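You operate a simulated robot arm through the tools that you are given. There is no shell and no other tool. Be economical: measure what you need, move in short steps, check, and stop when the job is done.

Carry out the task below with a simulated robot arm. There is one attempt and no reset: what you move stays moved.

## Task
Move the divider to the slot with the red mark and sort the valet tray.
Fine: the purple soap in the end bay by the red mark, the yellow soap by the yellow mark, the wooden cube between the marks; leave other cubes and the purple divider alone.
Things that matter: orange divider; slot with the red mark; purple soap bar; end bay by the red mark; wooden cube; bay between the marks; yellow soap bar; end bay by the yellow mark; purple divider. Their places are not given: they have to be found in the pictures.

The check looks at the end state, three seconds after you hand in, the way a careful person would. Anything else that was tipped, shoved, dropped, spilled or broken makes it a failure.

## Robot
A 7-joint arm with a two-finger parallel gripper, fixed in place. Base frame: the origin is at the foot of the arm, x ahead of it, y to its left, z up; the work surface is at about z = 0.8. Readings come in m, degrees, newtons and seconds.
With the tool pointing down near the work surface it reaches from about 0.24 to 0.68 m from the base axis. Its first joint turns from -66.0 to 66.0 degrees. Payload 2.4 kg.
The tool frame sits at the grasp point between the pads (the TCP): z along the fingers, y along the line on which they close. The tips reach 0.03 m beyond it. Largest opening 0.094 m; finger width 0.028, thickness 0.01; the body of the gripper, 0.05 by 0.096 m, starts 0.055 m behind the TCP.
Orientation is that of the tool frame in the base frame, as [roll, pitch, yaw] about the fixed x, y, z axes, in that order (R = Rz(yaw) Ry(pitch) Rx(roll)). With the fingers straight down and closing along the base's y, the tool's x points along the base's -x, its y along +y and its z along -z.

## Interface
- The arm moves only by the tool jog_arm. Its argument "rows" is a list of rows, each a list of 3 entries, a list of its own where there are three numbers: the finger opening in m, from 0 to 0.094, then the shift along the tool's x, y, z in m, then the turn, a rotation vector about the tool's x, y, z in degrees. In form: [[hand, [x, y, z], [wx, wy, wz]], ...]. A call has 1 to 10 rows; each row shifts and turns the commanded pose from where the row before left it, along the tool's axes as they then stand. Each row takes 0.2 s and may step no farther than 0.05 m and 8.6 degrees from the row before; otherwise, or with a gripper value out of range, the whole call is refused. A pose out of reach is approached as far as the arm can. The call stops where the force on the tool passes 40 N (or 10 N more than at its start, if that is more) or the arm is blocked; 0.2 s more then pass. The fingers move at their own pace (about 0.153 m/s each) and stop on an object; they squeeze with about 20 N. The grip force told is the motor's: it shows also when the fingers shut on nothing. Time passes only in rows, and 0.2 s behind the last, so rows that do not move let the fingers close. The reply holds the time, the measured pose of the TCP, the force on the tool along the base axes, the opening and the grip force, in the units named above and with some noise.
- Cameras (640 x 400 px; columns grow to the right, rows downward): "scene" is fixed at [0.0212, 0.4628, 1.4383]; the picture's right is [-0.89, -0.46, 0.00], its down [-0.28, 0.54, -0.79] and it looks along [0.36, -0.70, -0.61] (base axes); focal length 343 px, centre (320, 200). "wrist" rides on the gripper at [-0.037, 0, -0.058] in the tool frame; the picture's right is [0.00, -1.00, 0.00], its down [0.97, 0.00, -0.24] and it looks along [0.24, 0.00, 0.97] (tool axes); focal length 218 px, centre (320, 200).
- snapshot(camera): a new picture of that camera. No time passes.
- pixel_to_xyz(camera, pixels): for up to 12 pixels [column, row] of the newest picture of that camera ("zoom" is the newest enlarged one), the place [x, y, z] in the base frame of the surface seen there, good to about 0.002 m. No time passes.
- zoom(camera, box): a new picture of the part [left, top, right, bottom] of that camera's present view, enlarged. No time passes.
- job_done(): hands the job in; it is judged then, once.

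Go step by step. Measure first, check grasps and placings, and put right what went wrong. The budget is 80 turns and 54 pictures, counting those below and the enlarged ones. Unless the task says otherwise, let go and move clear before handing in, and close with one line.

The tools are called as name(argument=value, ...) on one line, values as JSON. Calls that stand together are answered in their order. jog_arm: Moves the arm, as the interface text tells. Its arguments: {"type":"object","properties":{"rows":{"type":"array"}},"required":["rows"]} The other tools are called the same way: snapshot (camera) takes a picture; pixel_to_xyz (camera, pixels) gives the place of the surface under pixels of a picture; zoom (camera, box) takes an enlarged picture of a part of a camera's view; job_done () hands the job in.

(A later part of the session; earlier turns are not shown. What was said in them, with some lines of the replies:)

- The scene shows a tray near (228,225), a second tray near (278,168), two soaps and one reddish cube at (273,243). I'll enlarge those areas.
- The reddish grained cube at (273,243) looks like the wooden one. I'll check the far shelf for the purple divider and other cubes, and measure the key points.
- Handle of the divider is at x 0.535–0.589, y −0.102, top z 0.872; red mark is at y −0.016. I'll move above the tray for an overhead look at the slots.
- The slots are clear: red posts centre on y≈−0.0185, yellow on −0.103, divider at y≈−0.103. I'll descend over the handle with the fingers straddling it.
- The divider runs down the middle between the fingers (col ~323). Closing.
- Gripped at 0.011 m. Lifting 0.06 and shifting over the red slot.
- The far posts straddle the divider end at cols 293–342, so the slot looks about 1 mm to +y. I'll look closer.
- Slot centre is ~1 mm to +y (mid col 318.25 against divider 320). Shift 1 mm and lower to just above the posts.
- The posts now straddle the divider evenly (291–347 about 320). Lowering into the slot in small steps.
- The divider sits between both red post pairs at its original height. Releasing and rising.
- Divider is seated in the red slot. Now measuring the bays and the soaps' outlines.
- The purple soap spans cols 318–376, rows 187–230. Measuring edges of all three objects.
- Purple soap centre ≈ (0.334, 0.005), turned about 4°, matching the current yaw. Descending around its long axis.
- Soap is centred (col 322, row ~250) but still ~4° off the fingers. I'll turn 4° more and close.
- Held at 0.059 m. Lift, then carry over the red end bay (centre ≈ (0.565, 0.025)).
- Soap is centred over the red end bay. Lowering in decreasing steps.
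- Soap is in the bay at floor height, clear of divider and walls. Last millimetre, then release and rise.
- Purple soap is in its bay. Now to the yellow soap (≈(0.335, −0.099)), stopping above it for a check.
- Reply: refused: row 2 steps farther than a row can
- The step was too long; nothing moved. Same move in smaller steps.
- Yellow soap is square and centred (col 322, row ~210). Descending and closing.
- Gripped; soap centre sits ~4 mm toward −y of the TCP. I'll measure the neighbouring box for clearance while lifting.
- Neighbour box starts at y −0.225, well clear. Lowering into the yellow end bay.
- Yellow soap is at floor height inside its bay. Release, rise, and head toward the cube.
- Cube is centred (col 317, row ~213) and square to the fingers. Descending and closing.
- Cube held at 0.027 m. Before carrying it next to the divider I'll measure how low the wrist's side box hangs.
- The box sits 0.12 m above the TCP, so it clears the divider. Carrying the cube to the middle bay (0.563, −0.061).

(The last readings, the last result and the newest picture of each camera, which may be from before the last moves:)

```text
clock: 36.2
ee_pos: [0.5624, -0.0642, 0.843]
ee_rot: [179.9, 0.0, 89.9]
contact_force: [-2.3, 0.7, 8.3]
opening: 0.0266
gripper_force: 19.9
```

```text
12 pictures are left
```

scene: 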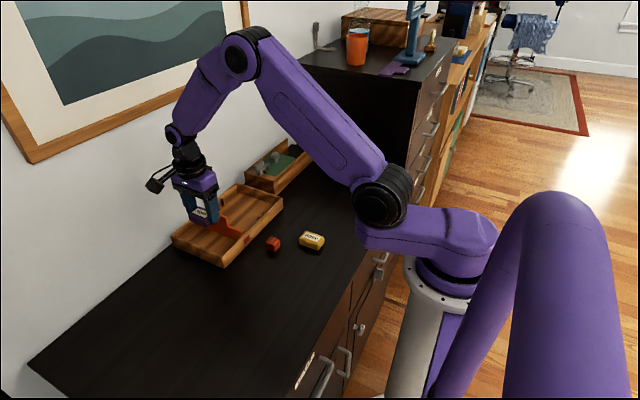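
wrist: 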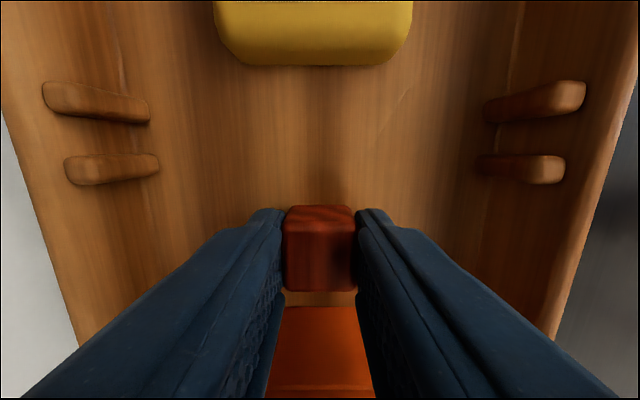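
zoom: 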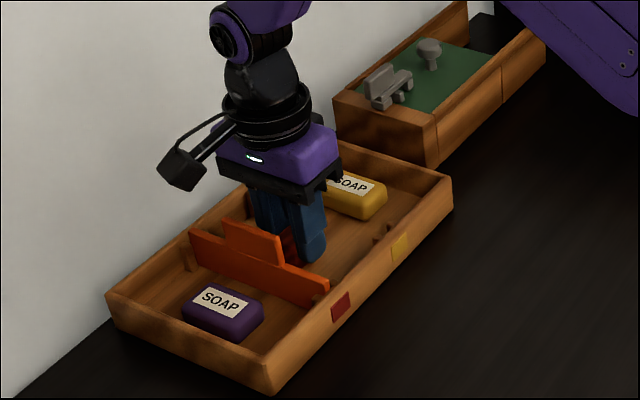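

A force of 8 N upward shows the cube resting on the bay floor, clear of the divider and posts. Release and rise.

jog_arm(rows=[[0.01, [0, 0, -0.0005], [0, 0, 0]], [0.035, [0, 0, 0], [0, 0, 0]], [0.05, [0, 0, 0], [0, 0, 0]], [0.05, [0, 0, 0], [0, 0, 0]], [0.05, [0, 0, -0.02], [0, 0, 0]], [0.05, [0, 0, -0.04], [0, 0, 0]], [0.05, [0, 0, -0.045], [0, 0, 0]], [0.05, [0, -0.04, -0.02], [0, 0, 0]], [0.05, [0, -0.045, 0], [0, 0, 0]], [0.05, [0, -0.045, 0], [0, 0, 0]]])

jog_arm(rows=[[0.05, [0, -0.045, 0], [0, 0, 0]], [0.05, [0, -0.03, -0.03], [0, 0, 0]], [0.05, [0, 0, 0], [0, 0, 0]]])

zoom(camera="scene", box=[160, 140, 320, 280])

snapshot(camera="scene")

```text
clock: 38.4
ee_pos: [0.4317, -0.0624, 0.97]
ee_rot: [180.0, 0.1, 90.0]
contact_force: [-0.3, -0.5, -0.5]
opening: 0.0501
gripper_force: 0.0
```

```text
clock: 39.2
ee_pos: [0.3581, -0.0631, 1.0005]
ee_rot: [180.0, -0.1, 90.1]
contact_force: [0.5, 0.3, -0.6]
opening: 0.05
gripper_force: 0.0
```

```text
2.86 times, centred on (240, 210) of scene
```

zoom: 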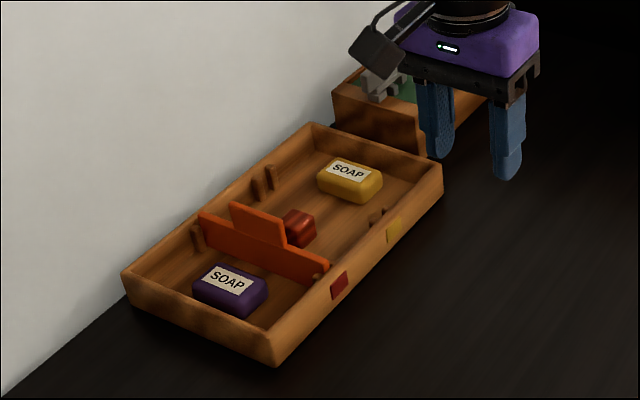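

```text
10 pictures are left
```

scene: 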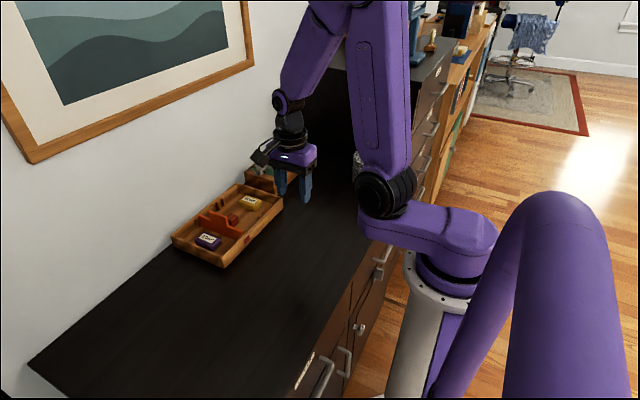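

The final picture shows the divider in the red slot, the purple soap in the red end bay, the cube in the middle bay and the yellow soap past the yellow posts. The gripper is clear, so I'm handing in.

job_done()

```text
The job is handed in.
```

The orange divider is in the red-mark slot, with the purple soap in the end bay by the red mark, the wooden cube between the marks and the yellow soap in the end bay by the yellow mark; I touched nothing else, and the job is handed in.
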